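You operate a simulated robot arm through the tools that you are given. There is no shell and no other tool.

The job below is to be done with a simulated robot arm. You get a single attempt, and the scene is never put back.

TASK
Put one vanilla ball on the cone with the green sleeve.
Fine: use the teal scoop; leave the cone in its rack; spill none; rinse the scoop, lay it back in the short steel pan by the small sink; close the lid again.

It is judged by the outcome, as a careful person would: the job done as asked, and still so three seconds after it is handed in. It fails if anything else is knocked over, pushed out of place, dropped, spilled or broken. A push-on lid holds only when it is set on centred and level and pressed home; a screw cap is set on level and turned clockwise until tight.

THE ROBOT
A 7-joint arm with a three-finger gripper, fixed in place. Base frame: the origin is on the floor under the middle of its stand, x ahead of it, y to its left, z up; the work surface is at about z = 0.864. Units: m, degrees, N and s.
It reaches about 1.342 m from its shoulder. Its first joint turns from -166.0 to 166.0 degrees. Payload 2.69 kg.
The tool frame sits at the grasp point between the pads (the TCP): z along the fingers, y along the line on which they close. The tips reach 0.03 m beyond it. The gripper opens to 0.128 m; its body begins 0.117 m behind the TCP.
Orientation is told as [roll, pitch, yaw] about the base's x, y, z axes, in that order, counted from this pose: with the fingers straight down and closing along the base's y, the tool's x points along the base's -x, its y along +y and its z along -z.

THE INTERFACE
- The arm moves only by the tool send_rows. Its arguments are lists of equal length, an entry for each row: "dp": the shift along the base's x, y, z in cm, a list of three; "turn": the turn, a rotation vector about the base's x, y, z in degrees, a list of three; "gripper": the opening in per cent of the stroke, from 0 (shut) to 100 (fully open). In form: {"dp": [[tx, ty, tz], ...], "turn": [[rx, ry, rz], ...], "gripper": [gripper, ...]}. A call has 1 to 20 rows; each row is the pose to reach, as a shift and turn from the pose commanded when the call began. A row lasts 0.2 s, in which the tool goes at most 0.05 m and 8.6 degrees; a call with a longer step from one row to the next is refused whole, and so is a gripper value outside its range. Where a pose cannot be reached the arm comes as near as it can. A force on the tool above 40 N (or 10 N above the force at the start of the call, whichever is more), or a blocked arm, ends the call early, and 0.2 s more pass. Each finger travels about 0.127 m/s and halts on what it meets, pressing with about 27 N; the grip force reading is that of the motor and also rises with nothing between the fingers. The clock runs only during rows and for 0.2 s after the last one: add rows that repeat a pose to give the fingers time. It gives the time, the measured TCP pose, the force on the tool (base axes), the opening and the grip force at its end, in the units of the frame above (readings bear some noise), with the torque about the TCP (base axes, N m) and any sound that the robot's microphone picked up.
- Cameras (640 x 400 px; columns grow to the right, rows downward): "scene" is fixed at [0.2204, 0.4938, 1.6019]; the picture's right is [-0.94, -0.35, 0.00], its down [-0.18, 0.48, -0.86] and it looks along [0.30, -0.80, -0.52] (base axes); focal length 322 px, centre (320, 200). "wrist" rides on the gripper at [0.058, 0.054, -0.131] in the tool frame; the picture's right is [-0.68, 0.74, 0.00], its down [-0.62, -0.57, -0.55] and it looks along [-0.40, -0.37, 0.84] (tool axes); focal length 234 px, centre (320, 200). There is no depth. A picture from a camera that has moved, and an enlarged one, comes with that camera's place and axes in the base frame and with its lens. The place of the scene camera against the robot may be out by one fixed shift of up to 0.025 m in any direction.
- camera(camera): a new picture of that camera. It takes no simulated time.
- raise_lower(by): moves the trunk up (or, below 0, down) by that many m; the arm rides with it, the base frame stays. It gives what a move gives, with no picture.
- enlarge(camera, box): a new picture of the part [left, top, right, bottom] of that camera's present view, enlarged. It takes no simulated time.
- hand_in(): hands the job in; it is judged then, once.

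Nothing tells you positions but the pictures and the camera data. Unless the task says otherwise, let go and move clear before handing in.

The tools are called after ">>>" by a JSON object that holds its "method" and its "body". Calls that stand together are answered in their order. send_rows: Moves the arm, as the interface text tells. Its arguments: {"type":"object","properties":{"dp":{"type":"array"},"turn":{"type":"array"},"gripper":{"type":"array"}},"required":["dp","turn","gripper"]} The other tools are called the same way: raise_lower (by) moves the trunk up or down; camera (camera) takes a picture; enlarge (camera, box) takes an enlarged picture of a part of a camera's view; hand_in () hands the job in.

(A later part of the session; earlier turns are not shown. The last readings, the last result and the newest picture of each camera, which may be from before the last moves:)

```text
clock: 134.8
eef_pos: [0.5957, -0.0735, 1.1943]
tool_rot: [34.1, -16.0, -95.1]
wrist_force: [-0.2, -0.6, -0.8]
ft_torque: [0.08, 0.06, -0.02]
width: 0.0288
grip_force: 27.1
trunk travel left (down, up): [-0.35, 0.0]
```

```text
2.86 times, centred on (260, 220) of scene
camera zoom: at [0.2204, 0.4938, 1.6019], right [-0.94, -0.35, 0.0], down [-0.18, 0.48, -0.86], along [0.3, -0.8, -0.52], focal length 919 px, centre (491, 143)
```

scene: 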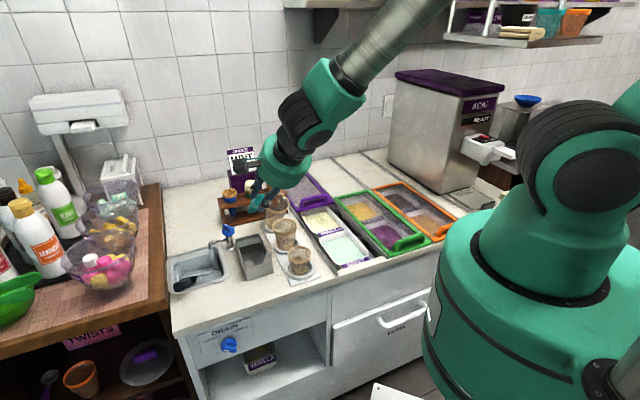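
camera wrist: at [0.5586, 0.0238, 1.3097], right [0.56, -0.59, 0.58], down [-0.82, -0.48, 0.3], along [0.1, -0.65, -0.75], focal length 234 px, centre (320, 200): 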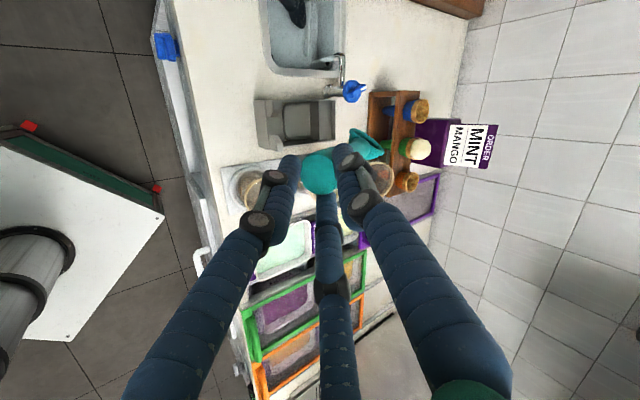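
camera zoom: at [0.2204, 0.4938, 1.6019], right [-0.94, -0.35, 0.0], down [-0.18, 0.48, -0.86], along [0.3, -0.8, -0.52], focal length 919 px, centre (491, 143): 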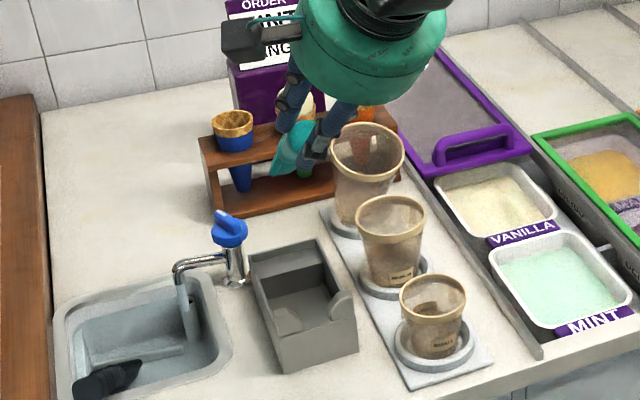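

The scoop is aligned with the pan's notch (about 0.375 m along). I'll lower with the trunk most of the way and check.

>>> {"method": "raise_lower", "body": {"by": -0.14}}

>>> {"method": "enlarge", "body": {"camera": "wrist", "box": [230, 30, 430, 230]}}

>>> {"method": "enlarge", "body": {"camera": "scene", "box": [210, 200, 310, 290]}}

```text
clock: 136.4
eef_pos: [0.5957, -0.0739, 1.0552]
tool_rot: [34.1, -16.0, -95.2]
wrist_force: [0.9, -0.5, -1.1]
ft_torque: [0.11, 0.12, 0.01]
width: 0.0288
grip_force: 27.4
trunk travel left (down, up): [-0.21, 0.14]
```

```text
2.00 times, centred on (330, 130) of wrist
camera zoom: at [0.5756, 0.0235, 1.1719], right [0.56, -0.59, 0.58], down [-0.82, -0.48, 0.3], along [0.1, -0.65, -0.75], focal length 468 px, centre (300, 340)
```

zoom: 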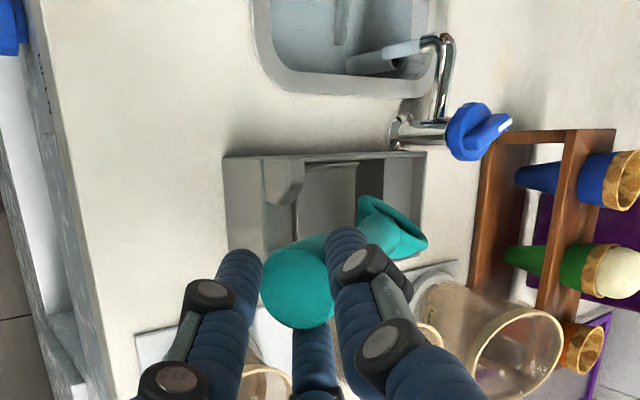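

```text
4.44 times, centred on (260, 245) of scene
camera zoom: at [0.2204, 0.4938, 1.6019], right [-0.94, -0.35, 0.0], down [-0.18, 0.48, -0.86], along [0.3, -0.8, -0.52], focal length 1429 px, centre (587, 0)
```

zoom: 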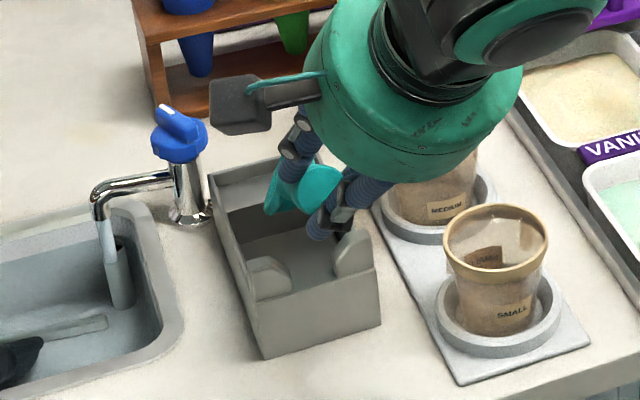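

The bowl is centred over the pan and the handle over the notch. I'll continue lowering in small amounts.

>>> {"method": "raise_lower", "body": {"by": -0.045}}

>>> {"method": "enlarge", "body": {"camera": "wrist", "box": [230, 30, 430, 230]}}

>>> {"method": "enlarge", "body": {"camera": "scene", "box": [210, 200, 310, 290]}}

```text
clock: 137.3
eef_pos: [0.5966, -0.0751, 1.0098]
tool_rot: [34.1, -16.0, -95.2]
wrist_force: [-0.6, 0.9, -0.8]
ft_torque: [0.1, 0.12, 0.01]
width: 0.0286
grip_force: 26.4
trunk travel left (down, up): [-0.165, 0.185]
```

```text
2.00 times, centred on (330, 130) of wrist
camera zoom: at [0.5756, 0.0235, 1.1268], right [0.56, -0.59, 0.58], down [-0.82, -0.48, 0.3], along [0.1, -0.65, -0.75], focal length 468 px, centre (300, 340)
```

zoom: 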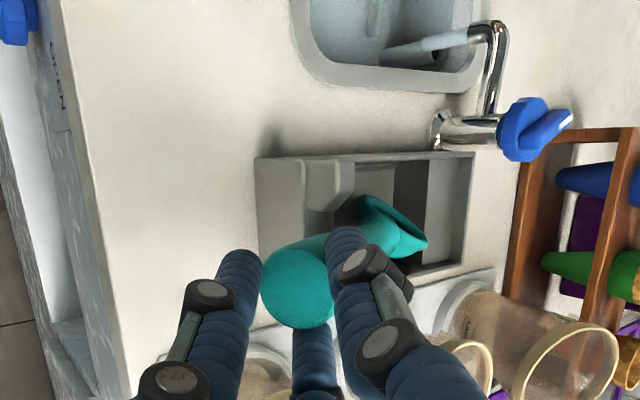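

```text
4.44 times, centred on (260, 245) of scene
camera zoom: at [0.2204, 0.4938, 1.6019], right [-0.94, -0.35, 0.0], down [-0.18, 0.48, -0.86], along [0.3, -0.8, -0.52], focal length 1429 px, centre (587, 0)
```

zoom: 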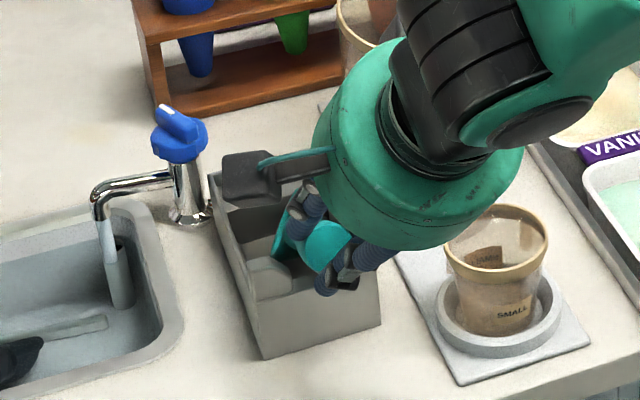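

No contact yet. Lowering a little further.

>>> {"method": "raise_lower", "body": {"by": -0.015}}

>>> {"method": "enlarge", "body": {"camera": "wrist", "box": [230, 30, 430, 230]}}

```text
clock: 137.9
eef_pos: [0.5964, -0.0749, 0.9956]
tool_rot: [34.2, -16.0, -95.2]
wrist_force: [1.3, 0.1, 2.9]
ft_torque: [-0.48, -0.58, 0.1]
width: 0.0286
grip_force: 27.0
trunk travel left (down, up): [-0.15, 0.2]
```

```text
2.00 times, centred on (330, 130) of wrist
camera zoom: at [0.5756, 0.0236, 1.1123], right [0.56, -0.59, 0.58], down [-0.82, -0.48, 0.3], along [0.1, -0.65, -0.75], focal length 468 px, centre (300, 340)
```

zoom: 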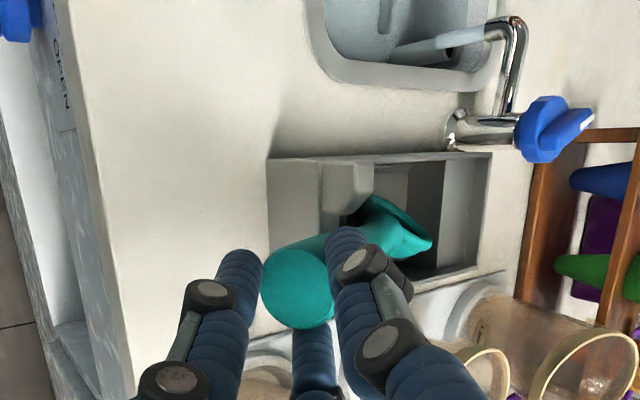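

The bowl has touched the pan's floor, with the handle only millimetres above the notch. I'll lower slightly more and then release gently.

>>> {"method": "raise_lower", "body": {"by": -0.006}}

>>> {"method": "enlarge", "body": {"camera": "wrist", "box": [230, 30, 430, 230]}}

```text
clock: 138.5
eef_pos: [0.5962, -0.0746, 0.9893]
tool_rot: [34.1, -16.0, -95.2]
wrist_force: [2.9, 0.2, 0.6]
ft_torque: [-0.23, -0.35, 0.14]
width: 0.0286
grip_force: 27.0
trunk travel left (down, up): [-0.144, 0.206]
```

```text
2.00 times, centred on (330, 130) of wrist
camera zoom: at [0.5754, 0.0236, 1.1053], right [0.56, -0.59, 0.58], down [-0.82, -0.48, 0.3], along [0.1, -0.65, -0.75], focal length 468 px, centre (300, 340)
```

zoom: 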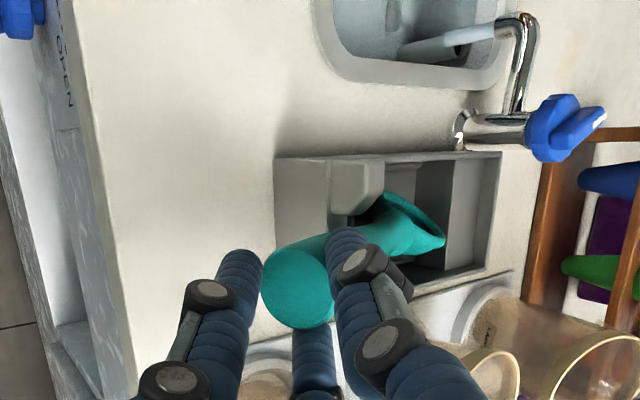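

The scoop rests in the pan. Opening the fingers slowly now.

>>> {"method": "send_rows", "body": {"dp": [[0, 0, 0], [0, 0, 0], [0, 0, 0], [0, 0, 0]], "turn": [[0, 0, 0], [0, 0, 0], [0, 0, 0], [0, 0, 0]], "gripper": [25, 30, 36, 42]}}

>>> {"method": "enlarge", "body": {"camera": "wrist", "box": [230, 30, 430, 230]}}

>>> {"method": "enlarge", "body": {"camera": "scene", "box": [210, 200, 310, 290]}}

```text
clock: 139.5
eef_pos: [0.5956, -0.0743, 0.9884]
tool_rot: [34.0, -16.0, -95.2]
wrist_force: [0.4, -0.3, 0.8]
ft_torque: [-0.03, 0.01, 0.01]
width: 0.0541
grip_force: 0.1
trunk travel left (down, up): [-0.144, 0.206]
```

```text
2.00 times, centred on (330, 130) of wrist
camera zoom: at [0.5755, 0.0235, 1.1056], right [0.56, -0.59, 0.58], down [-0.82, -0.48, 0.3], along [0.1, -0.65, -0.75], focal length 468 px, centre (300, 340)
```

zoom: 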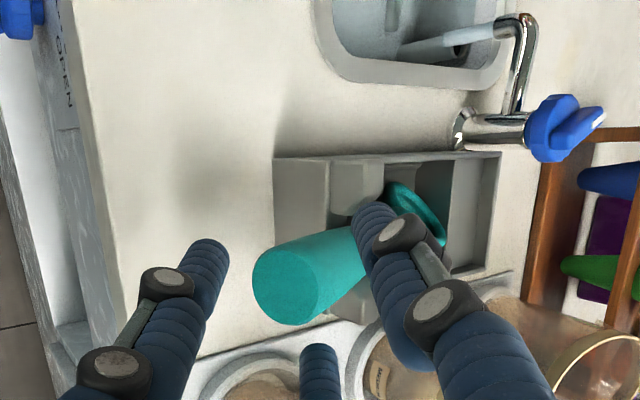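

```text
4.44 times, centred on (260, 245) of scene
camera zoom: at [0.2204, 0.4938, 1.6019], right [-0.94, -0.35, 0.0], down [-0.18, 0.48, -0.86], along [0.3, -0.8, -0.52], focal length 1429 px, centre (587, 0)
```

zoom: 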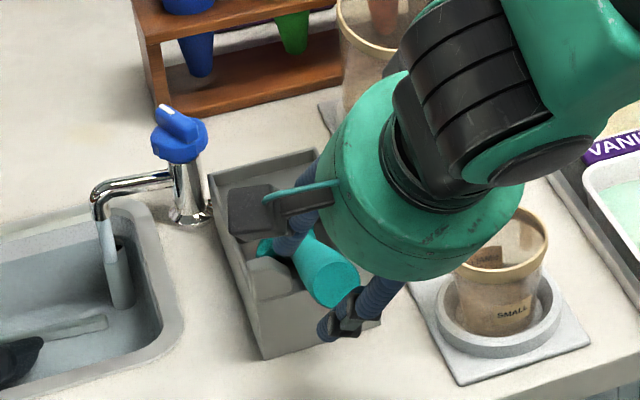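

The scoop lies in the pan with its handle over the notch. I'll back the hand straight out along the fingers.

>>> {"method": "send_rows", "body": {"dp": [[0, 0, 0], [-1.1, 0.6, 1.6], [-2.2, 1.2, 3.2], [-3.5, 1.9, 5], [-4.8, 2.6, 7], [-6, 3.2, 9.5], [-6, 3.2, 13]], "turn": [[0, 0, 0], [0, 0, 0], [0, 0, 0], [0, 0, 0], [0, 0, 0], [0, 0, 0], [0, 0, 0]], "gripper": [55, 60, 60, 60, 60, 60, 60]}}

>>> {"method": "camera", "body": {"camera": "wrist"}}

>>> {"method": "enlarge", "body": {"camera": "scene", "box": [190, 190, 310, 290]}}

```text
clock: 141.1
eef_pos: [0.5355, -0.0427, 1.1186]
tool_rot: [34.0, -16.1, -95.2]
wrist_force: [0.0, -0.2, -0.3]
ft_torque: [0.0, -0.03, 0.01]
width: 0.0768
grip_force: 0.0
trunk travel left (down, up): [-0.144, 0.206]
```

```text
taken
camera wrist: at [0.5149, 0.0558, 1.2351], right [0.56, -0.59, 0.58], down [-0.82, -0.48, 0.3], along [0.1, -0.65, -0.75], focal length 234 px, centre (320, 200)
```

wrist: 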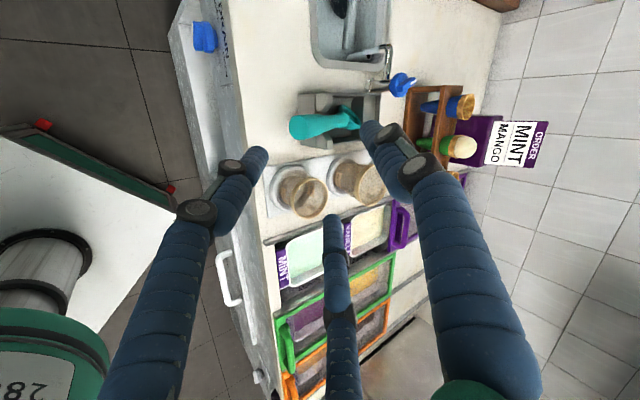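

```text
4.00 times, centred on (250, 240) of scene
camera zoom: at [0.2204, 0.4938, 1.6019], right [-0.94, -0.35, 0.0], down [-0.18, 0.48, -0.86], along [0.3, -0.8, -0.52], focal length 1286 px, centre (600, 40)
```

zoom: 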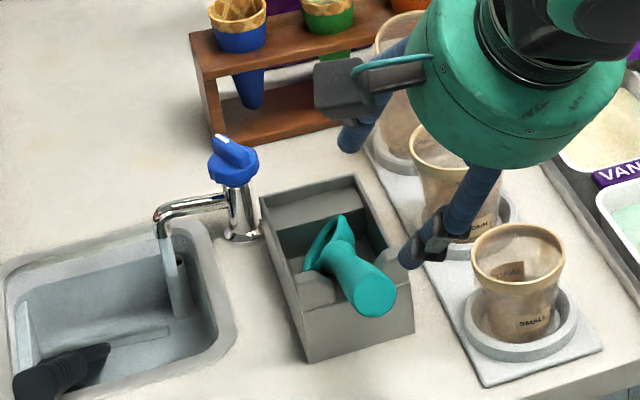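

The scoop is back in the pan. I'll zoom to confirm how it lies.

>>> {"method": "enlarge", "body": {"camera": "scene", "box": [225, 225, 295, 285]}}

>>> {"method": "enlarge", "body": {"camera": "wrist", "box": [270, 60, 400, 170]}}

```text
6.67 times, centred on (260, 255) of scene
camera zoom: at [0.2204, 0.4938, 1.6019], right [-0.94, -0.35, 0.0], down [-0.18, 0.48, -0.86], along [0.3, -0.8, -0.52], focal length 2144 px, centre (720, -167)
```

zoom: 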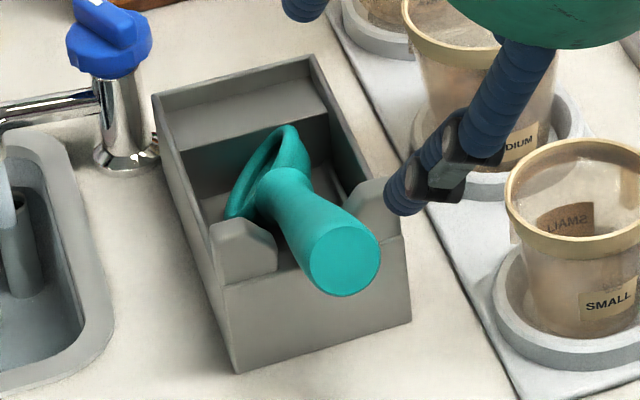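

```text
3.64 times, centred on (335, 115) of wrist
camera zoom: at [0.5149, 0.0558, 1.2351], right [0.56, -0.59, 0.58], down [-0.82, -0.48, 0.3], along [0.1, -0.65, -0.75], focal length 852 px, centre (266, 509)
```

zoom: 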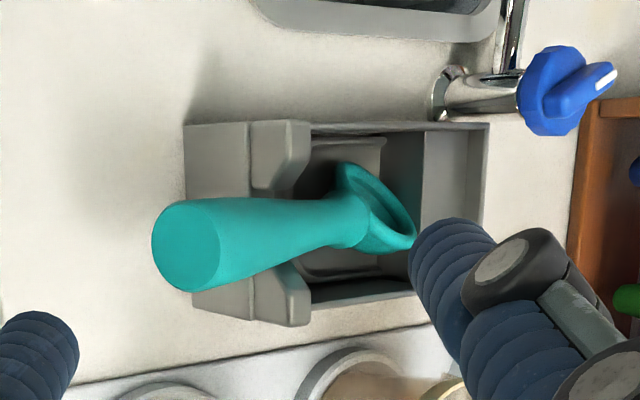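

The scoop lies neatly with its handle in the notch and the bowl in the pan. Next I'll turn the tap off: bring the hand upright over the knob again.

>>> {"method": "send_rows", "body": {"dp": [[0, 0, 3], [2, -1.2, 6], [6, -3.6, 8], [10, -6.1, 8], [14, -8.5, 8], [18, -11, 8], [22, -13.4, 8], [26, -15.9, 7], [28.6, -17.4, 5]], "turn": [[2, 3.7, 0], [4, 7.4, 0], [6, 11, 0], [8, 14.8, 0], [10, 18.5, 0], [12, 22.5, 0], [14, 26.5, 0], [16, 30, 0], [17.3, 32.9, 0]], "gripper": [60, 60, 60, 60, 60, 60, 60, 60, 60]}}

>>> {"method": "camera", "body": {"camera": "wrist"}}

>>> {"method": "enlarge", "body": {"camera": "scene", "box": [170, 170, 310, 290]}}

```text
refused: row 3 steps farther than a row can; nothing moved
```

```text
taken
camera wrist: at [0.5149, 0.0558, 1.2351], right [0.56, -0.59, 0.58], down [-0.82, -0.48, 0.3], along [0.1, -0.65, -0.75], focal length 234 px, centre (320, 200)
```

wrist: 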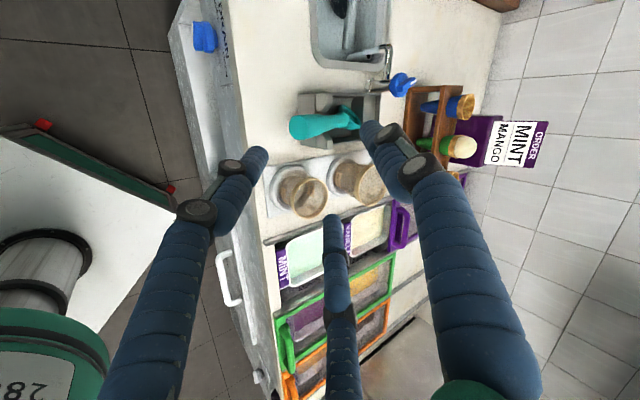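

```text
3.33 times, centred on (240, 230) of scene
camera zoom: at [0.2204, 0.4938, 1.6019], right [-0.94, -0.35, 0.0], down [-0.18, 0.48, -0.86], along [0.3, -0.8, -0.52], focal length 1072 px, centre (587, 100)
```

zoom: 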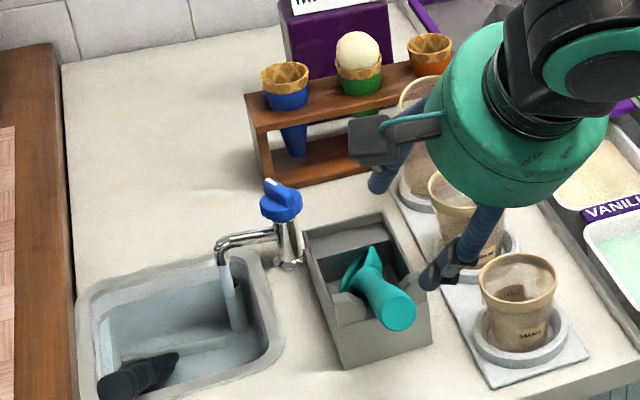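

One step was slightly too long; I'll resend with shorter steps.

>>> {"method": "send_rows", "body": {"dp": [[0, 0, 3], [1.5, -1, 6], [4.5, -2.8, 8], [8, -5, 9], [11.5, -7.1, 9], [15, -9.3, 9], [18.5, -11.4, 9], [22, -13.5, 8.5], [25.5, -15.6, 7.5], [28.6, -17.4, 6]], "turn": [[2, 3.7, 0], [4, 7.4, 0], [6, 11, 0], [8, 14.8, 0], [10, 18.5, 0], [12, 22.5, 0], [14, 26.5, 0], [16, 30, 0], [17.3, 32.9, 0], [17.3, 32.9, 0]], "gripper": [60, 60, 60, 60, 60, 60, 60, 60, 60, 60]}}

>>> {"method": "camera", "body": {"camera": "wrist"}}

```text
clock: 143.3
eef_pos: [0.8222, -0.2168, 1.1793]
tool_rot: [0.1, 0.2, -90.3]
wrist_force: [0.3, 0.8, -0.2]
ft_torque: [-0.01, -0.02, 0.02]
width: 0.0767
grip_force: 0.0
trunk travel left (down, up): [-0.144, 0.206]
```

```text
taken
camera wrist: at [0.876, -0.1573, 1.3095], right [0.73, -0.68, 0.0], down [-0.57, -0.61, 0.55], along [-0.37, -0.4, -0.84], focal length 234 px, centre (320, 200)
```

wrist: 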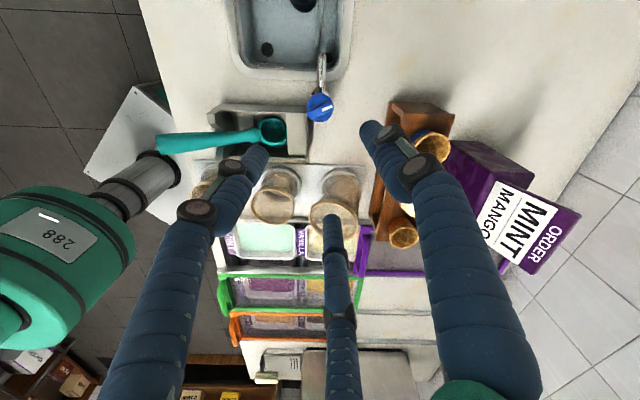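

The hand is centred above the tap knob again. I'll lower the open fingers around it.

>>> {"method": "send_rows", "body": {"dp": [[0, 0, -4.5], [0, 0, -9], [0, 0, -13.5], [0, 0, -17], [0, 0, -20], [0, 0, -22.3]], "turn": [[0, 0, 2], [0, 0, 5], [0, 0, 7], [0, 0, 7], [0, 0, 7], [0, 0, 7]], "gripper": [60, 60, 60, 60, 60, 60]}}

>>> {"method": "enlarge", "body": {"camera": "wrist", "box": [230, 60, 430, 260]}}

```text
clock: 144.7
eef_pos: [0.822, -0.2182, 0.9556]
tool_rot: [0.3, 0.0, -83.3]
wrist_force: [0.5, 0.1, -0.4]
ft_torque: [0.02, 0.03, 0.03]
width: 0.0767
grip_force: 0.1
trunk travel left (down, up): [-0.144, 0.206]
```

```text
2.00 times, centred on (330, 160) of wrist
camera zoom: at [0.8682, -0.1519, 1.0863], right [0.81, -0.59, 0.0], down [-0.49, -0.68, 0.55], along [-0.32, -0.44, -0.84], focal length 468 px, centre (300, 280)
```

zoom: 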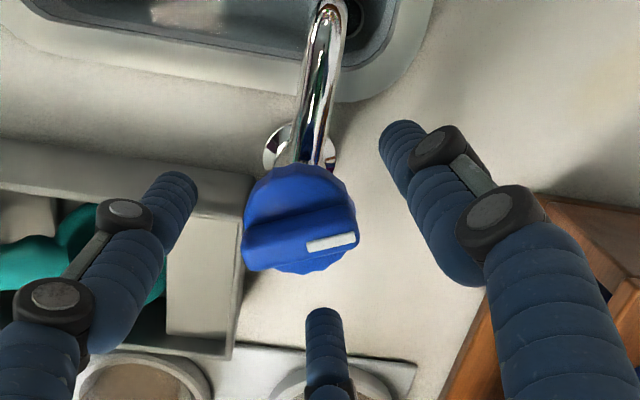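

The knob is centred between the fingers. Closing on it.

>>> {"method": "send_rows", "body": {"dp": [[0, 0, 0], [0, 0, 0], [0, 0, 0], [0, 0, 0], [0, 0, 0], [0, 0, 0]], "turn": [[0, 0, 0], [0, 0, 0], [0, 0, 0], [0, 0, 0], [0, 0, 0], [0, 0, 0]], "gripper": [48, 40, 34, 28, 20, 12]}}

>>> {"method": "enlarge", "body": {"camera": "wrist", "box": [230, 60, 430, 260]}}

```text
clock: 146.1
eef_pos: [0.823, -0.2161, 0.9556]
tool_rot: [0.2, 0.1, -83.3]
wrist_force: [2.8, 2.5, 0.9]
ft_torque: [-0.08, -0.04, 0.0]
width: 0.0392
grip_force: 44.9
trunk travel left (down, up): [-0.144, 0.206]
```

```text
2.00 times, centred on (330, 160) of wrist
camera zoom: at [0.8682, -0.1517, 1.0868], right [0.81, -0.59, 0.0], down [-0.49, -0.68, 0.55], along [-0.32, -0.44, -0.84], focal length 468 px, centre (300, 280)
```

zoom: 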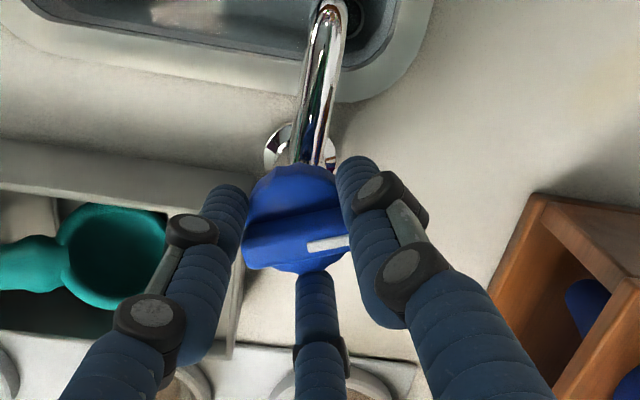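

Firm grip with little side force. Turning the knob counterclockwise back toward closed.

>>> {"method": "send_rows", "body": {"dp": [[0, 0, 0], [0, 0, 0], [0, 0, 0], [0, 0, 0], [0, 0, 0]], "turn": [[0, 0, 7], [0, 0, 14], [0, 0, 21], [0, 0, 28], [0, 0, 35]], "gripper": [8, 8, 8, 8, 8]}}

>>> {"method": "enlarge", "body": {"camera": "wrist", "box": [230, 60, 430, 260]}}

>>> {"method": "enlarge", "body": {"camera": "scene", "box": [180, 210, 260, 280]}}

```text
clock: 147.3
eef_pos: [0.822, -0.2169, 0.9564]
tool_rot: [0.1, 0.2, -48.3]
wrist_force: [7.3, -3.6, 2.0]
ft_torque: [-0.24, -0.33, -0.01]
width: 0.0394
grip_force: 44.6
trunk travel left (down, up): [-0.144, 0.206]
```

```text
2.00 times, centred on (330, 160) of wrist
camera zoom: at [0.8231, -0.1368, 1.0868], right [1.0, -0.01, 0.0], down [-0.01, -0.84, 0.55], along [-0.01, -0.55, -0.84], focal length 468 px, centre (300, 280)
```

zoom: 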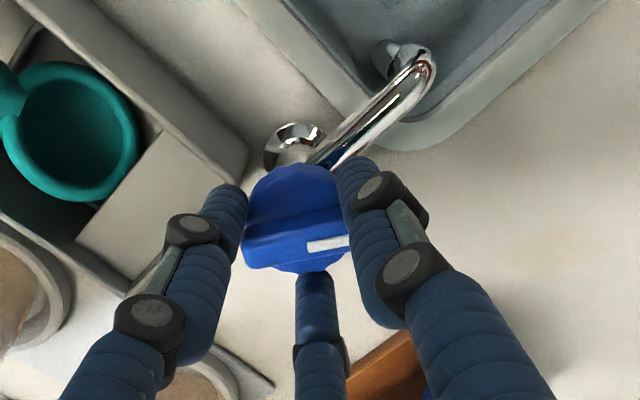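

```text
5.71 times, centred on (220, 245) of scene
camera zoom: at [0.2204, 0.4938, 1.6019], right [-0.94, -0.35, 0.0], down [-0.18, 0.48, -0.86], along [0.3, -0.8, -0.52], focal length 1838 px, centre (891, -57)
```

zoom: 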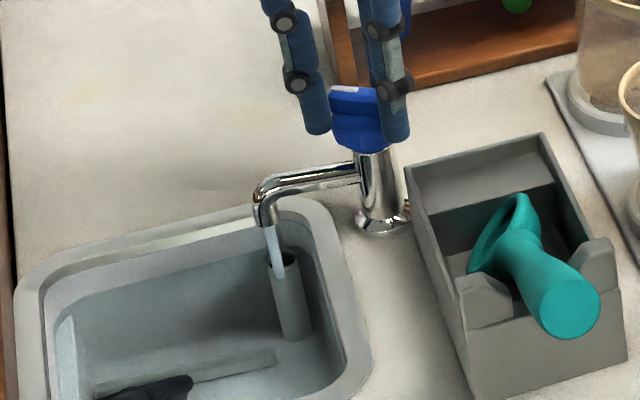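

The stream is thinning. Turning further until the mark lines up with the spout as it was at first.

>>> {"method": "send_rows", "body": {"dp": [[-0.1, 0.1, 0], [-0.1, 0.1, 0], [-0.1, 0.1, 0], [-0.1, 0.1, 0], [-0.1, 0.1, 0]], "turn": [[0, 0, 7], [0, 0, 14], [0, 0, 21], [0, 0, 28], [0, 0, 34]], "gripper": [8, 8, 8, 8, 8]}}

>>> {"method": "enlarge", "body": {"camera": "wrist", "box": [230, 60, 430, 260]}}

>>> {"method": "enlarge", "body": {"camera": "scene", "box": [180, 210, 260, 280]}}

```text
clock: 148.5
eef_pos: [0.8221, -0.2163, 0.9548]
tool_rot: [0.2, 0.1, -14.4]
wrist_force: [18.3, -22.8, 1.6]
ft_torque: [-0.9, -0.44, -0.6]
width: 0.0392
grip_force: 44.8
trunk travel left (down, up): [-0.144, 0.206]
```

```text
2.00 times, centred on (330, 160) of wrist
camera zoom: at [0.7788, -0.1497, 1.0868], right [0.84, 0.55, 0.0], down [0.46, -0.7, 0.55], along [0.3, -0.46, -0.84], focal length 468 px, centre (300, 280)
```

zoom: 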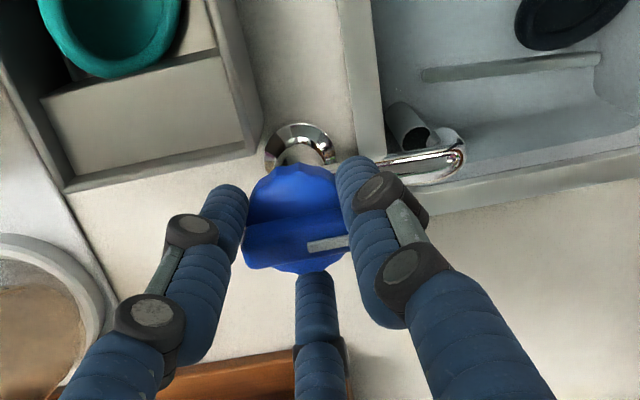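

```text
5.71 times, centred on (220, 245) of scene
camera zoom: at [0.2204, 0.4938, 1.6019], right [-0.94, -0.35, 0.0], down [-0.18, 0.48, -0.86], along [0.3, -0.8, -0.52], focal length 1838 px, centre (891, -57)
```

zoom: 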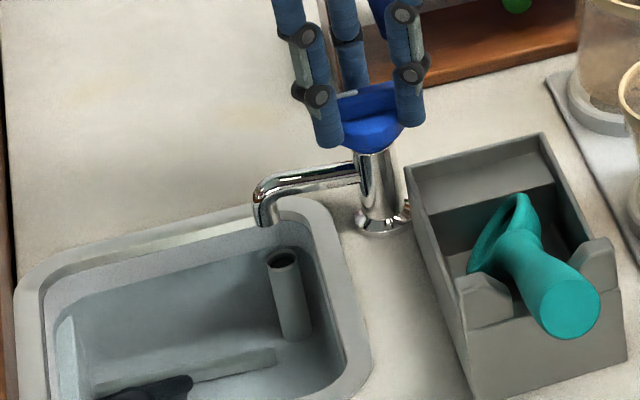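

The water is off and the knob is back at its stop. I'll release it and lift away.

>>> {"method": "send_rows", "body": {"dp": [[0, 0, 0], [0, 0, 0], [0, 0, 0], [0, 0, 2], [0, 0, 6], [0, 0, 10.5], [0, 0, 15], [0, 0, 19]], "turn": [[0, 0, 0], [0, 0, 0], [0, 0, 0], [0, 0, 0], [0, 0, 0], [0, 0, 0], [0, 0, 0], [0, 0, 0]], "gripper": [30, 45, 58, 60, 60, 60, 60, 60]}}

>>> {"method": "camera", "body": {"camera": "scene"}}

>>> {"method": "enlarge", "body": {"camera": "scene", "box": [170, 170, 310, 290]}}

```text
clock: 150.3
eef_pos: [0.8216, -0.216, 1.1472]
tool_rot: [0.2, 0.2, -14.3]
wrist_force: [0.1, 0.3, 0.0]
ft_torque: [0.01, -0.02, -0.03]
width: 0.0768
grip_force: 0.0
trunk travel left (down, up): [-0.144, 0.206]
```

```text
taken
```

scene: 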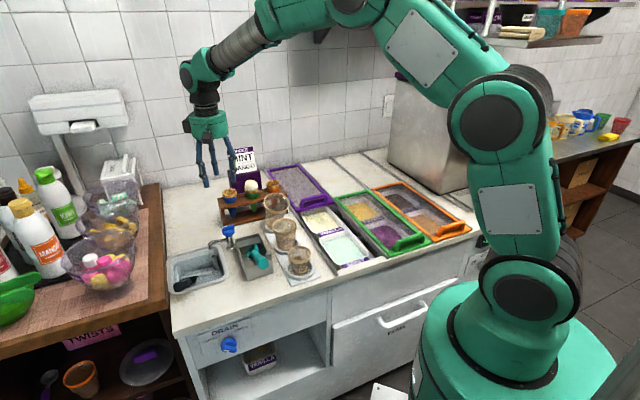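

```text
3.33 times, centred on (240, 230) of scene
camera zoom: at [0.2204, 0.4938, 1.6019], right [-0.94, -0.35, 0.0], down [-0.18, 0.48, -0.86], along [0.3, -0.8, -0.52], focal length 1072 px, centre (587, 100)
```

zoom: 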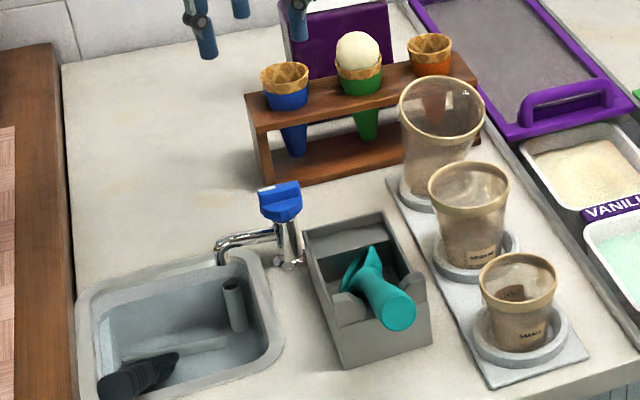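

The tap is off, the scoop rests in its pan, and the ball is still on the green cone. Now I'll go back to the lid's handle to close it.

>>> {"method": "send_rows", "body": {"dp": [[0, 0, 3], [-1, -2, 6], [-3, -5.8, 7], [-5, -9.6, 7], [-7, -13.6, 7], [-9, -17.6, 7], [-11, -21.6, 7], [-13, -25.6, 7], [-15, -29.6, 7], [-16.2, -33, 6], [-17, -35.4, 3]], "turn": [[0, 0, 5], [0, 0, 11], [0, 0, 17], [0, 0, 23], [0, 0, 29], [0, 0, 35], [0, 0, 41], [0, 0, 47], [0, 0, 53], [0, 0, 58], [0, 0, 59.3]], "gripper": [60, 60, 60, 60, 60, 60, 60, 60, 60, 60, 60]}}

>>> {"method": "camera", "body": {"camera": "wrist"}}

>>> {"method": "enlarge", "body": {"camera": "scene", "box": [220, 140, 400, 280]}}

```text
clock: 152.7
eef_pos: [0.6511, -0.5707, 1.1762]
tool_rot: [0.2, 0.1, 45.1]
wrist_force: [0.4, 0.2, -0.1]
ft_torque: [0.01, 0.02, -0.01]
width: 0.0768
grip_force: 0.1
trunk travel left (down, up): [-0.144, 0.206]
```

```text
taken
camera wrist: at [0.5717, -0.5731, 1.306], right [-0.04, 1.0, 0.0], down [0.84, 0.04, 0.55], along [0.54, 0.02, -0.84], focal length 234 px, centre (320, 200)
```

wrist: 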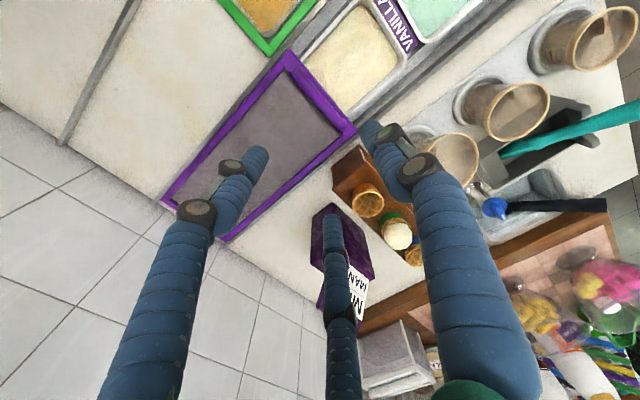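

```text
2.86 times, centred on (310, 210) of scene
camera zoom: at [0.2204, 0.4938, 1.6019], right [-0.94, -0.35, 0.0], down [-0.18, 0.48, -0.86], along [0.3, -0.8, -0.52], focal length 919 px, centre (349, 171)
```

zoom: 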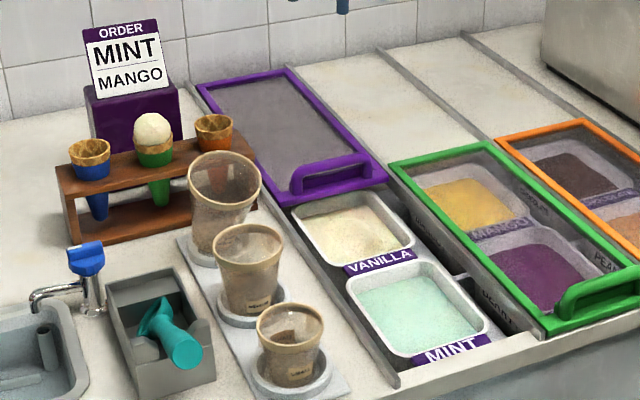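

The lid's handle is under the hand. I'll check alignment and come down around the bar.

>>> {"method": "send_rows", "body": {"dp": [[0, 0, -4.5], [0, 0, -9], [0, 0, -13.5], [0, 0, -17]], "turn": [[0, 0, 0], [0, 0, 0], [0, 0, 0], [0, 0, 0]], "gripper": [60, 60, 60, 60]}}

>>> {"method": "enlarge", "body": {"camera": "wrist", "box": [230, 60, 430, 260]}}

>>> {"method": "enlarge", "body": {"camera": "scene", "box": [270, 150, 370, 240]}}

```text
clock: 153.7
eef_pos: [0.651, -0.5685, 1.0055]
tool_rot: [0.2, 0.0, 45.0]
wrist_force: [0.5, 0.6, -0.3]
ft_torque: [0.0, 0.07, -0.01]
width: 0.0766
grip_force: 0.1
trunk travel left (down, up): [-0.144, 0.206]
```

```text
2.00 times, centred on (330, 160) of wrist
camera zoom: at [0.5721, -0.5721, 1.1364], right [-0.04, 1.0, 0.0], down [0.84, 0.03, 0.55], along [0.55, 0.02, -0.84], focal length 468 px, centre (300, 280)
```

zoom: 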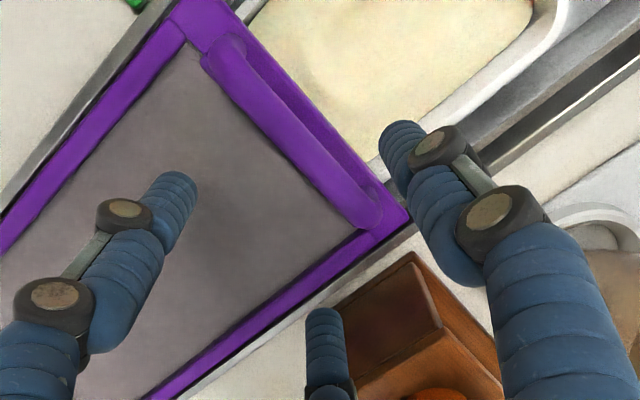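

```text
4.44 times, centred on (320, 195) of scene
camera zoom: at [0.2204, 0.4938, 1.6019], right [-0.94, -0.35, 0.0], down [-0.18, 0.48, -0.86], along [0.3, -0.8, -0.52], focal length 1429 px, centre (320, 222)
```

zoom: 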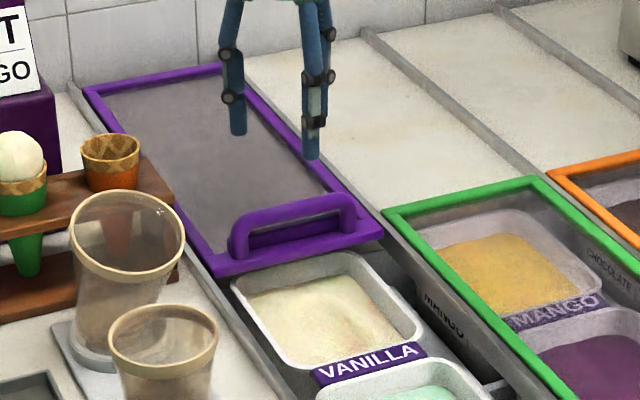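

The bar lies about 8 mm nearer the front than the hand. I'll shift, lower around it and close.

>>> {"method": "send_rows", "body": {"dp": [[-0.3, 0.3, -2], [-0.6, 0.6, -4], [-0.6, 0.6, -6.5], [-0.6, 0.6, -8], [-0.6, 0.6, -8], [-0.6, 0.6, -8], [-0.6, 0.6, -8]], "turn": [[0, 0, 0], [0, 0, 0], [0, 0, 0], [0, 0, 0], [0, 0, 0], [0, 0, 0], [0, 0, 0]], "gripper": [60, 60, 60, 60, 45, 35, 28]}}

>>> {"method": "enlarge", "body": {"camera": "wrist", "box": [230, 60, 430, 260]}}

```text
clock: 155.3
eef_pos: [0.6445, -0.564, 0.9265]
tool_rot: [0.2, 0.1, 45.0]
wrist_force: [-0.4, -0.3, -1.4]
ft_torque: [-0.04, -0.03, 0.06]
width: 0.0364
grip_force: 0.1
trunk travel left (down, up): [-0.144, 0.206]
```

```text
2.00 times, centred on (330, 160) of wrist
camera zoom: at [0.566, -0.5656, 1.0569], right [-0.04, 1.0, 0.0], down [0.84, 0.03, 0.55], along [0.54, 0.02, -0.84], focal length 468 px, centre (300, 280)
```

zoom: 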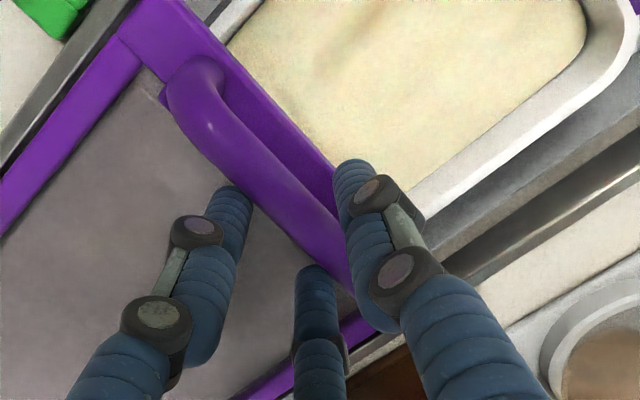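

The bar is well between the fingers. Closing on it.

>>> {"method": "send_rows", "body": {"dp": [[0, 0, 0], [0, 0, 0], [0, 0, 0], [0, 0, 0]], "turn": [[0, 0, 0], [0, 0, 0], [0, 0, 0], [0, 0, 0]], "gripper": [22, 16, 8, 4]}}

```text
clock: 156.3
eef_pos: [0.6452, -0.5634, 0.9257]
tool_rot: [0.2, 0.0, 45.0]
wrist_force: [-1.4, 0.1, 0.1]
ft_torque: [0.02, 0.03, 0.06]
width: 0.0265
grip_force: 45.1
trunk travel left (down, up): [-0.144, 0.206]
```

Gripped with hardly any force. Now I'll pull the lid steadily back toward the front.

>>> {"method": "send_rows", "body": {"dp": [[-0.5, 0.5, 0], [-1.2, 1.2, 0], [-1.9, 1.9, 0], [-2.6, 2.6, 0], [-3.3, 3.3, 0], [-4, 4, 0], [-4.7, 4.7, 0], [-5.4, 5.4, 0], [-6.1, 6.1, 0], [-6.8, 6.8, 0], [-7.5, 7.5, 0], [-8.2, 8.2, 0], [-8.9, 8.9, 0], [-9.6, 9.6, 0]], "turn": [[0, 0, 0], [0, 0, 0], [0, 0, 0], [0, 0, 0], [0, 0, 0], [0, 0, 0], [0, 0, 0], [0, 0, 0], [0, 0, 0], [0, 0, 0], [0, 0, 0], [0, 0, 0], [0, 0, 0], [0, 0, 0]], "gripper": [4, 4, 4, 4, 4, 4, 4, 4, 4, 4, 4, 4, 4, 4]}}

```text
clock: 159.3
eef_pos: [0.5486, -0.467, 0.926]
tool_rot: [0.2, 0.1, 45.0]
wrist_force: [2.5, 2.3, 0.9]
ft_torque: [0.18, -0.16, 0.1]
width: 0.0267
grip_force: 44.6
trunk travel left (down, up): [-0.144, 0.206]
```

It slides smoothly. Continuing.

>>> {"method": "send_rows", "body": {"dp": [[-0.8, 0.8, 0], [-1.6, 1.6, 0], [-2.4, 2.4, 0], [-3.2, 3.2, 0], [-4, 4, 0], [-4.8, 4.8, 0], [-5.6, 5.6, 0], [-6.4, 6.4, 0], [-7.2, 7.2, 0], [-8, 8, 0], [-8.8, 8.8, 0], [-9.6, 9.6, 0], [-10.4, 10.4, 0], [-11.2, 11.2, 0], [-12, 12, 0], [-12.8, 12.8, 0], [-13.6, 13.6, 0], [-14.4, 14.4, 0], [-15.2, 15.2, 0], [-16, 16, 0]], "turn": [[0, 0, 0], [0, 0, 0], [0, 0, 0], [0, 0, 0], [0, 0, 0], [0, 0, 0], [0, 0, 0], [0, 0, 0], [0, 0, 0], [0, 0, 0], [0, 0, 0], [0, 0, 0], [0, 0, 0], [0, 0, 0], [0, 0, 0], [0, 0, 0], [0, 0, 0], [0, 0, 0], [0, 0, 0], [0, 0, 0]], "gripper": [4, 4, 4, 4, 4, 4, 4, 4, 4, 4, 4, 4, 4, 4, 4, 4, 4, 4, 4, 4]}}

>>> {"method": "enlarge", "body": {"camera": "scene", "box": [270, 170, 430, 290]}}

```text
clock: 163.5
eef_pos: [0.3875, -0.3064, 0.9259]
tool_rot: [0.3, 0.1, 44.9]
wrist_force: [-4.9, -1.5, 6.2]
ft_torque: [-0.03, 0.13, 0.1]
width: 0.0267
grip_force: 45.0
trunk travel left (down, up): [-0.144, 0.206]
```

```text
3.33 times, centred on (350, 230) of scene
camera zoom: at [0.2204, 0.4938, 1.6019], right [-0.94, -0.35, 0.0], down [-0.18, 0.48, -0.86], along [0.3, -0.8, -0.52], focal length 1072 px, centre (220, 100)
```

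zoom: 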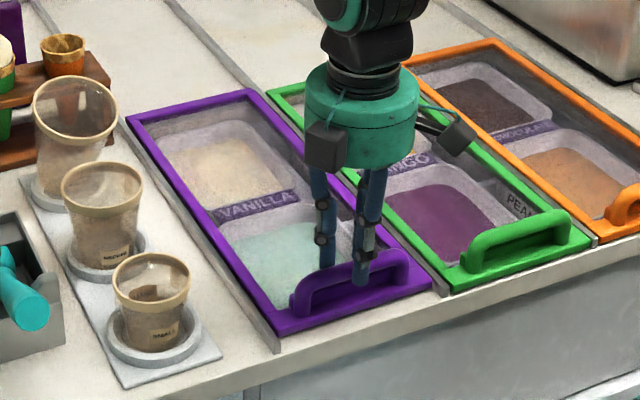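

Nearly closed. I'll pull the last couple of centimetres gently until it meets its stop.

>>> {"method": "send_rows", "body": {"dp": [[-0.3, 0.3, 0], [-0.6, 0.6, 0], [-0.9, 0.9, 0], [-1.2, 1.2, 0], [-1.5, 1.5, 0]], "turn": [[0, 0, 0], [0, 0, 0], [0, 0, 0], [0, 0, 0], [0, 0, 0]], "gripper": [4, 4, 4, 4, 4]}}

>>> {"method": "enlarge", "body": {"camera": "scene", "box": [270, 170, 430, 290]}}

```text
clock: 164.7
eef_pos: [0.3759, -0.2953, 0.9262]
tool_rot: [0.1, 0.1, 45.1]
wrist_force: [14.5, -25.7, -17.2]
ft_torque: [-1.02, -0.21, 0.12]
width: 0.0268
grip_force: 45.1
trunk travel left (down, up): [-0.144, 0.206]
```

```text
3.33 times, centred on (350, 230) of scene
camera zoom: at [0.2204, 0.4938, 1.6019], right [-0.94, -0.35, 0.0], down [-0.18, 0.48, -0.86], along [0.3, -0.8, -0.52], focal length 1072 px, centre (220, 100)
```

zoom: 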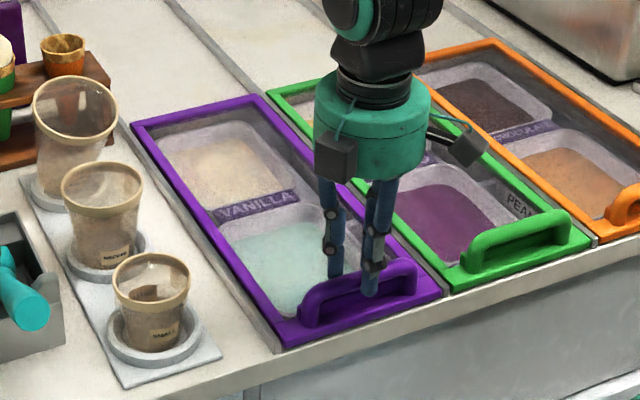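

The lid is back at its front stop, the same place it started. I'll release the handle and lift the hand clear.

>>> {"method": "send_rows", "body": {"dp": [[0.3, -0.3, 0], [0.3, -0.3, 0], [0.3, -0.3, 0], [0.3, -0.3, 0]], "turn": [[0, 0, 0], [0, 0, 0], [0, 0, 0], [0, 0, 0]], "gripper": [10, 30, 48, 60]}}

>>> {"method": "enlarge", "body": {"camera": "wrist", "box": [230, 60, 430, 260]}}

```text
clock: 165.7
eef_pos: [0.377, -0.2951, 0.9257]
tool_rot: [0.2, 0.1, 45.0]
wrist_force: [0.1, 0.1, 0.3]
ft_torque: [-0.01, -0.01, 0.0]
width: 0.0766
grip_force: 0.0
trunk travel left (down, up): [-0.144, 0.206]
```

```text
2.00 times, centred on (330, 160) of wrist
camera zoom: at [0.2978, -0.2975, 1.0569], right [-0.04, 1.0, 0.0], down [0.84, 0.03, 0.54], along [0.54, 0.02, -0.84], focal length 468 px, centre (300, 280)
```

zoom: 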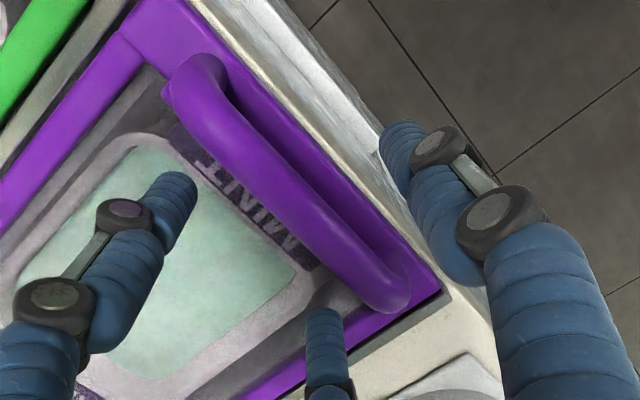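

>>> {"method": "send_rows", "body": {"dp": [[0, 0, 2], [0, 0, 5], [0, 0, 9], [0, 0, 13.5], [0, 0, 18], [0, 0, 22]], "turn": [[0, 0, 0], [0, 0, 0], [0, 0, 0], [0, 0, 0], [0, 0, 0], [0, 0, 0]], "gripper": [60, 60, 60, 60, 60, 60]}}

>>> {"method": "camera", "body": {"camera": "scene"}}

>>> {"method": "camera", "body": {"camera": "wrist"}}

>>> {"method": "enlarge", "body": {"camera": "scene", "box": [290, 180, 400, 280]}}

>>> {"method": "enlarge", "body": {"camera": "scene", "box": [200, 160, 320, 290]}}

```text
clock: 167.1
eef_pos: [0.3776, -0.2955, 1.1469]
tool_rot: [0.3, 0.1, 44.9]
wrist_force: [-0.2, -0.3, -0.2]
ft_torque: [0.05, 0.02, 0.01]
width: 0.0767
grip_force: 0.0
trunk travel left (down, up): [-0.144, 0.206]
```

```text
taken
```

scene: 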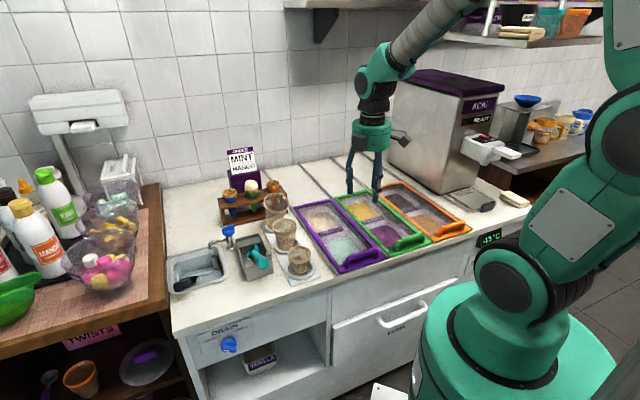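

```text
taken
camera wrist: at [0.298, -0.297, 1.2779], right [-0.04, 1.0, 0.0], down [0.84, 0.03, 0.54], along [0.54, 0.02, -0.84], focal length 234 px, centre (320, 200)
```

wrist: 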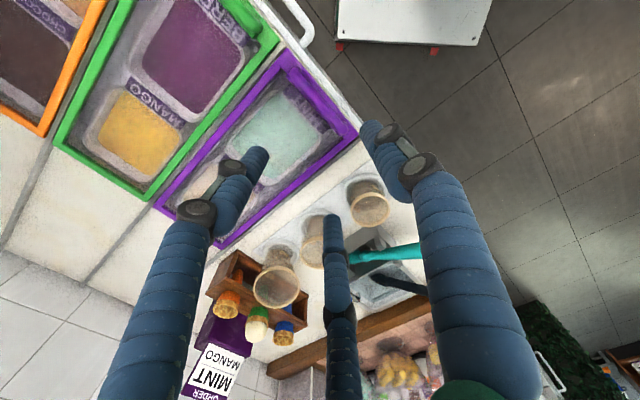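

```text
4.00 times, centred on (345, 230) of scene
camera zoom: at [0.2204, 0.4938, 1.6019], right [-0.94, -0.35, 0.0], down [-0.18, 0.48, -0.86], along [0.3, -0.8, -0.52], focal length 1286 px, centre (220, 80)
```

zoom: 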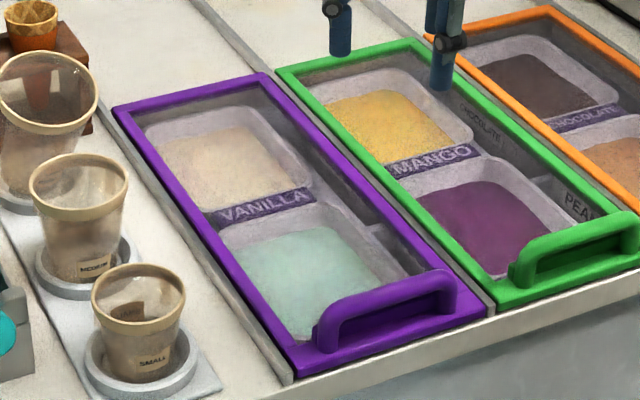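

```text
3.08 times, centred on (260, 225) of scene
camera zoom: at [0.2204, 0.4938, 1.6019], right [-0.94, -0.35, 0.0], down [-0.18, 0.48, -0.86], along [0.3, -0.8, -0.52], focal length 990 px, centre (505, 123)
```

zoom: 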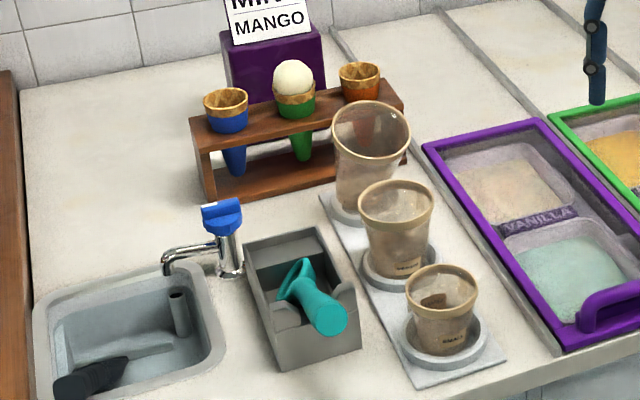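

Everything looks in place; I'll compare with the very first picture to make sure the large cup stands exactly as before.

>>> {"method": "enlarge", "body": {"camera": "scene", "box": [160, 140, 320, 300]}}

>>> {"method": "enlarge", "body": {"camera": "scene", "box": [250, 185, 310, 250]}}

```text
2.50 times, centred on (240, 220) of scene
camera zoom: at [0.2204, 0.4938, 1.6019], right [-0.94, -0.35, 0.0], down [-0.18, 0.48, -0.86], along [0.3, -0.8, -0.52], focal length 804 px, centre (520, 150)
```

zoom: 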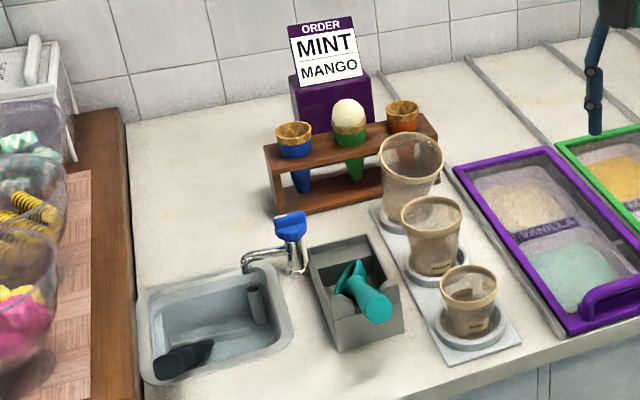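

```text
6.15 times, centred on (280, 218) of scene
camera zoom: at [0.2204, 0.4938, 1.6019], right [-0.94, -0.35, 0.0], down [-0.18, 0.48, -0.86], along [0.3, -0.8, -0.52], focal length 1979 px, centre (566, 92)
```

zoom: 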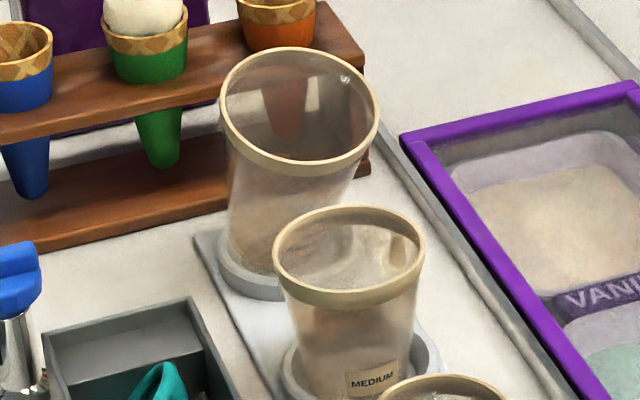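

The large cup's rim sits about a centimetre to the right of where it was, so the cup is leaning slightly in its ring from when my hand touched it. I'll take a close look from above so I can set it straight.

>>> {"method": "send_rows", "body": {"dp": [[1, 0, 3], [4, -0.2, 6], [8, -0.5, 8], [12, -0.8, 8], [16, -1.1, 8], [20, -1.5, 8], [23.5, -1.8, 8], [25, -2, 8]], "turn": [[0, 0, -5], [0, 0, -11], [0, 0, -17], [0, 0, -23], [0, 0, -29], [0, 0, -35], [0, 0, -41], [0, 0, -45]], "gripper": [60, 60, 60, 60, 60, 60, 60, 60]}}

>>> {"method": "camera", "body": {"camera": "wrist"}}

>>> {"method": "enlarge", "body": {"camera": "wrist", "box": [220, 40, 420, 240]}}

```text
clock: 168.9
eef_pos: [0.6288, -0.3152, 1.2262]
tool_rot: [0.2, 0.2, -0.1]
wrist_force: [0.0, 0.7, -1.0]
ft_torque: [0.0, 0.0, 0.01]
width: 0.077
grip_force: 0.1
trunk travel left (down, up): [-0.144, 0.206]
```

```text
taken
camera wrist: at [0.5698, -0.2614, 1.357], right [0.68, 0.74, 0.0], down [0.62, -0.57, 0.55], along [0.4, -0.37, -0.84], focal length 234 px, centre (320, 200)
```

wrist: 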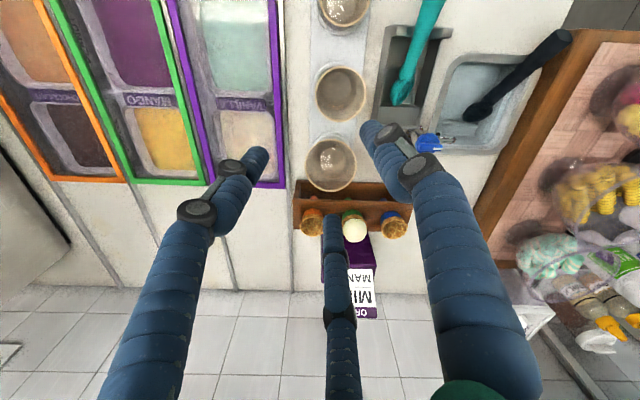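

```text
2.00 times, centred on (320, 140) of wrist
camera zoom: at [0.5698, -0.2614, 1.357], right [0.68, 0.74, 0.0], down [0.62, -0.57, 0.55], along [0.4, -0.37, -0.84], focal length 468 px, centre (320, 320)
```

zoom: 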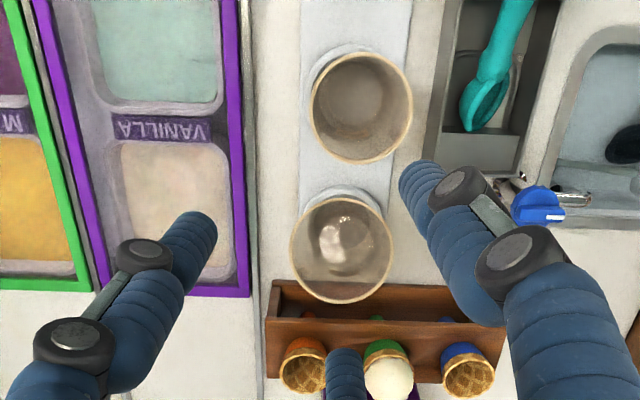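

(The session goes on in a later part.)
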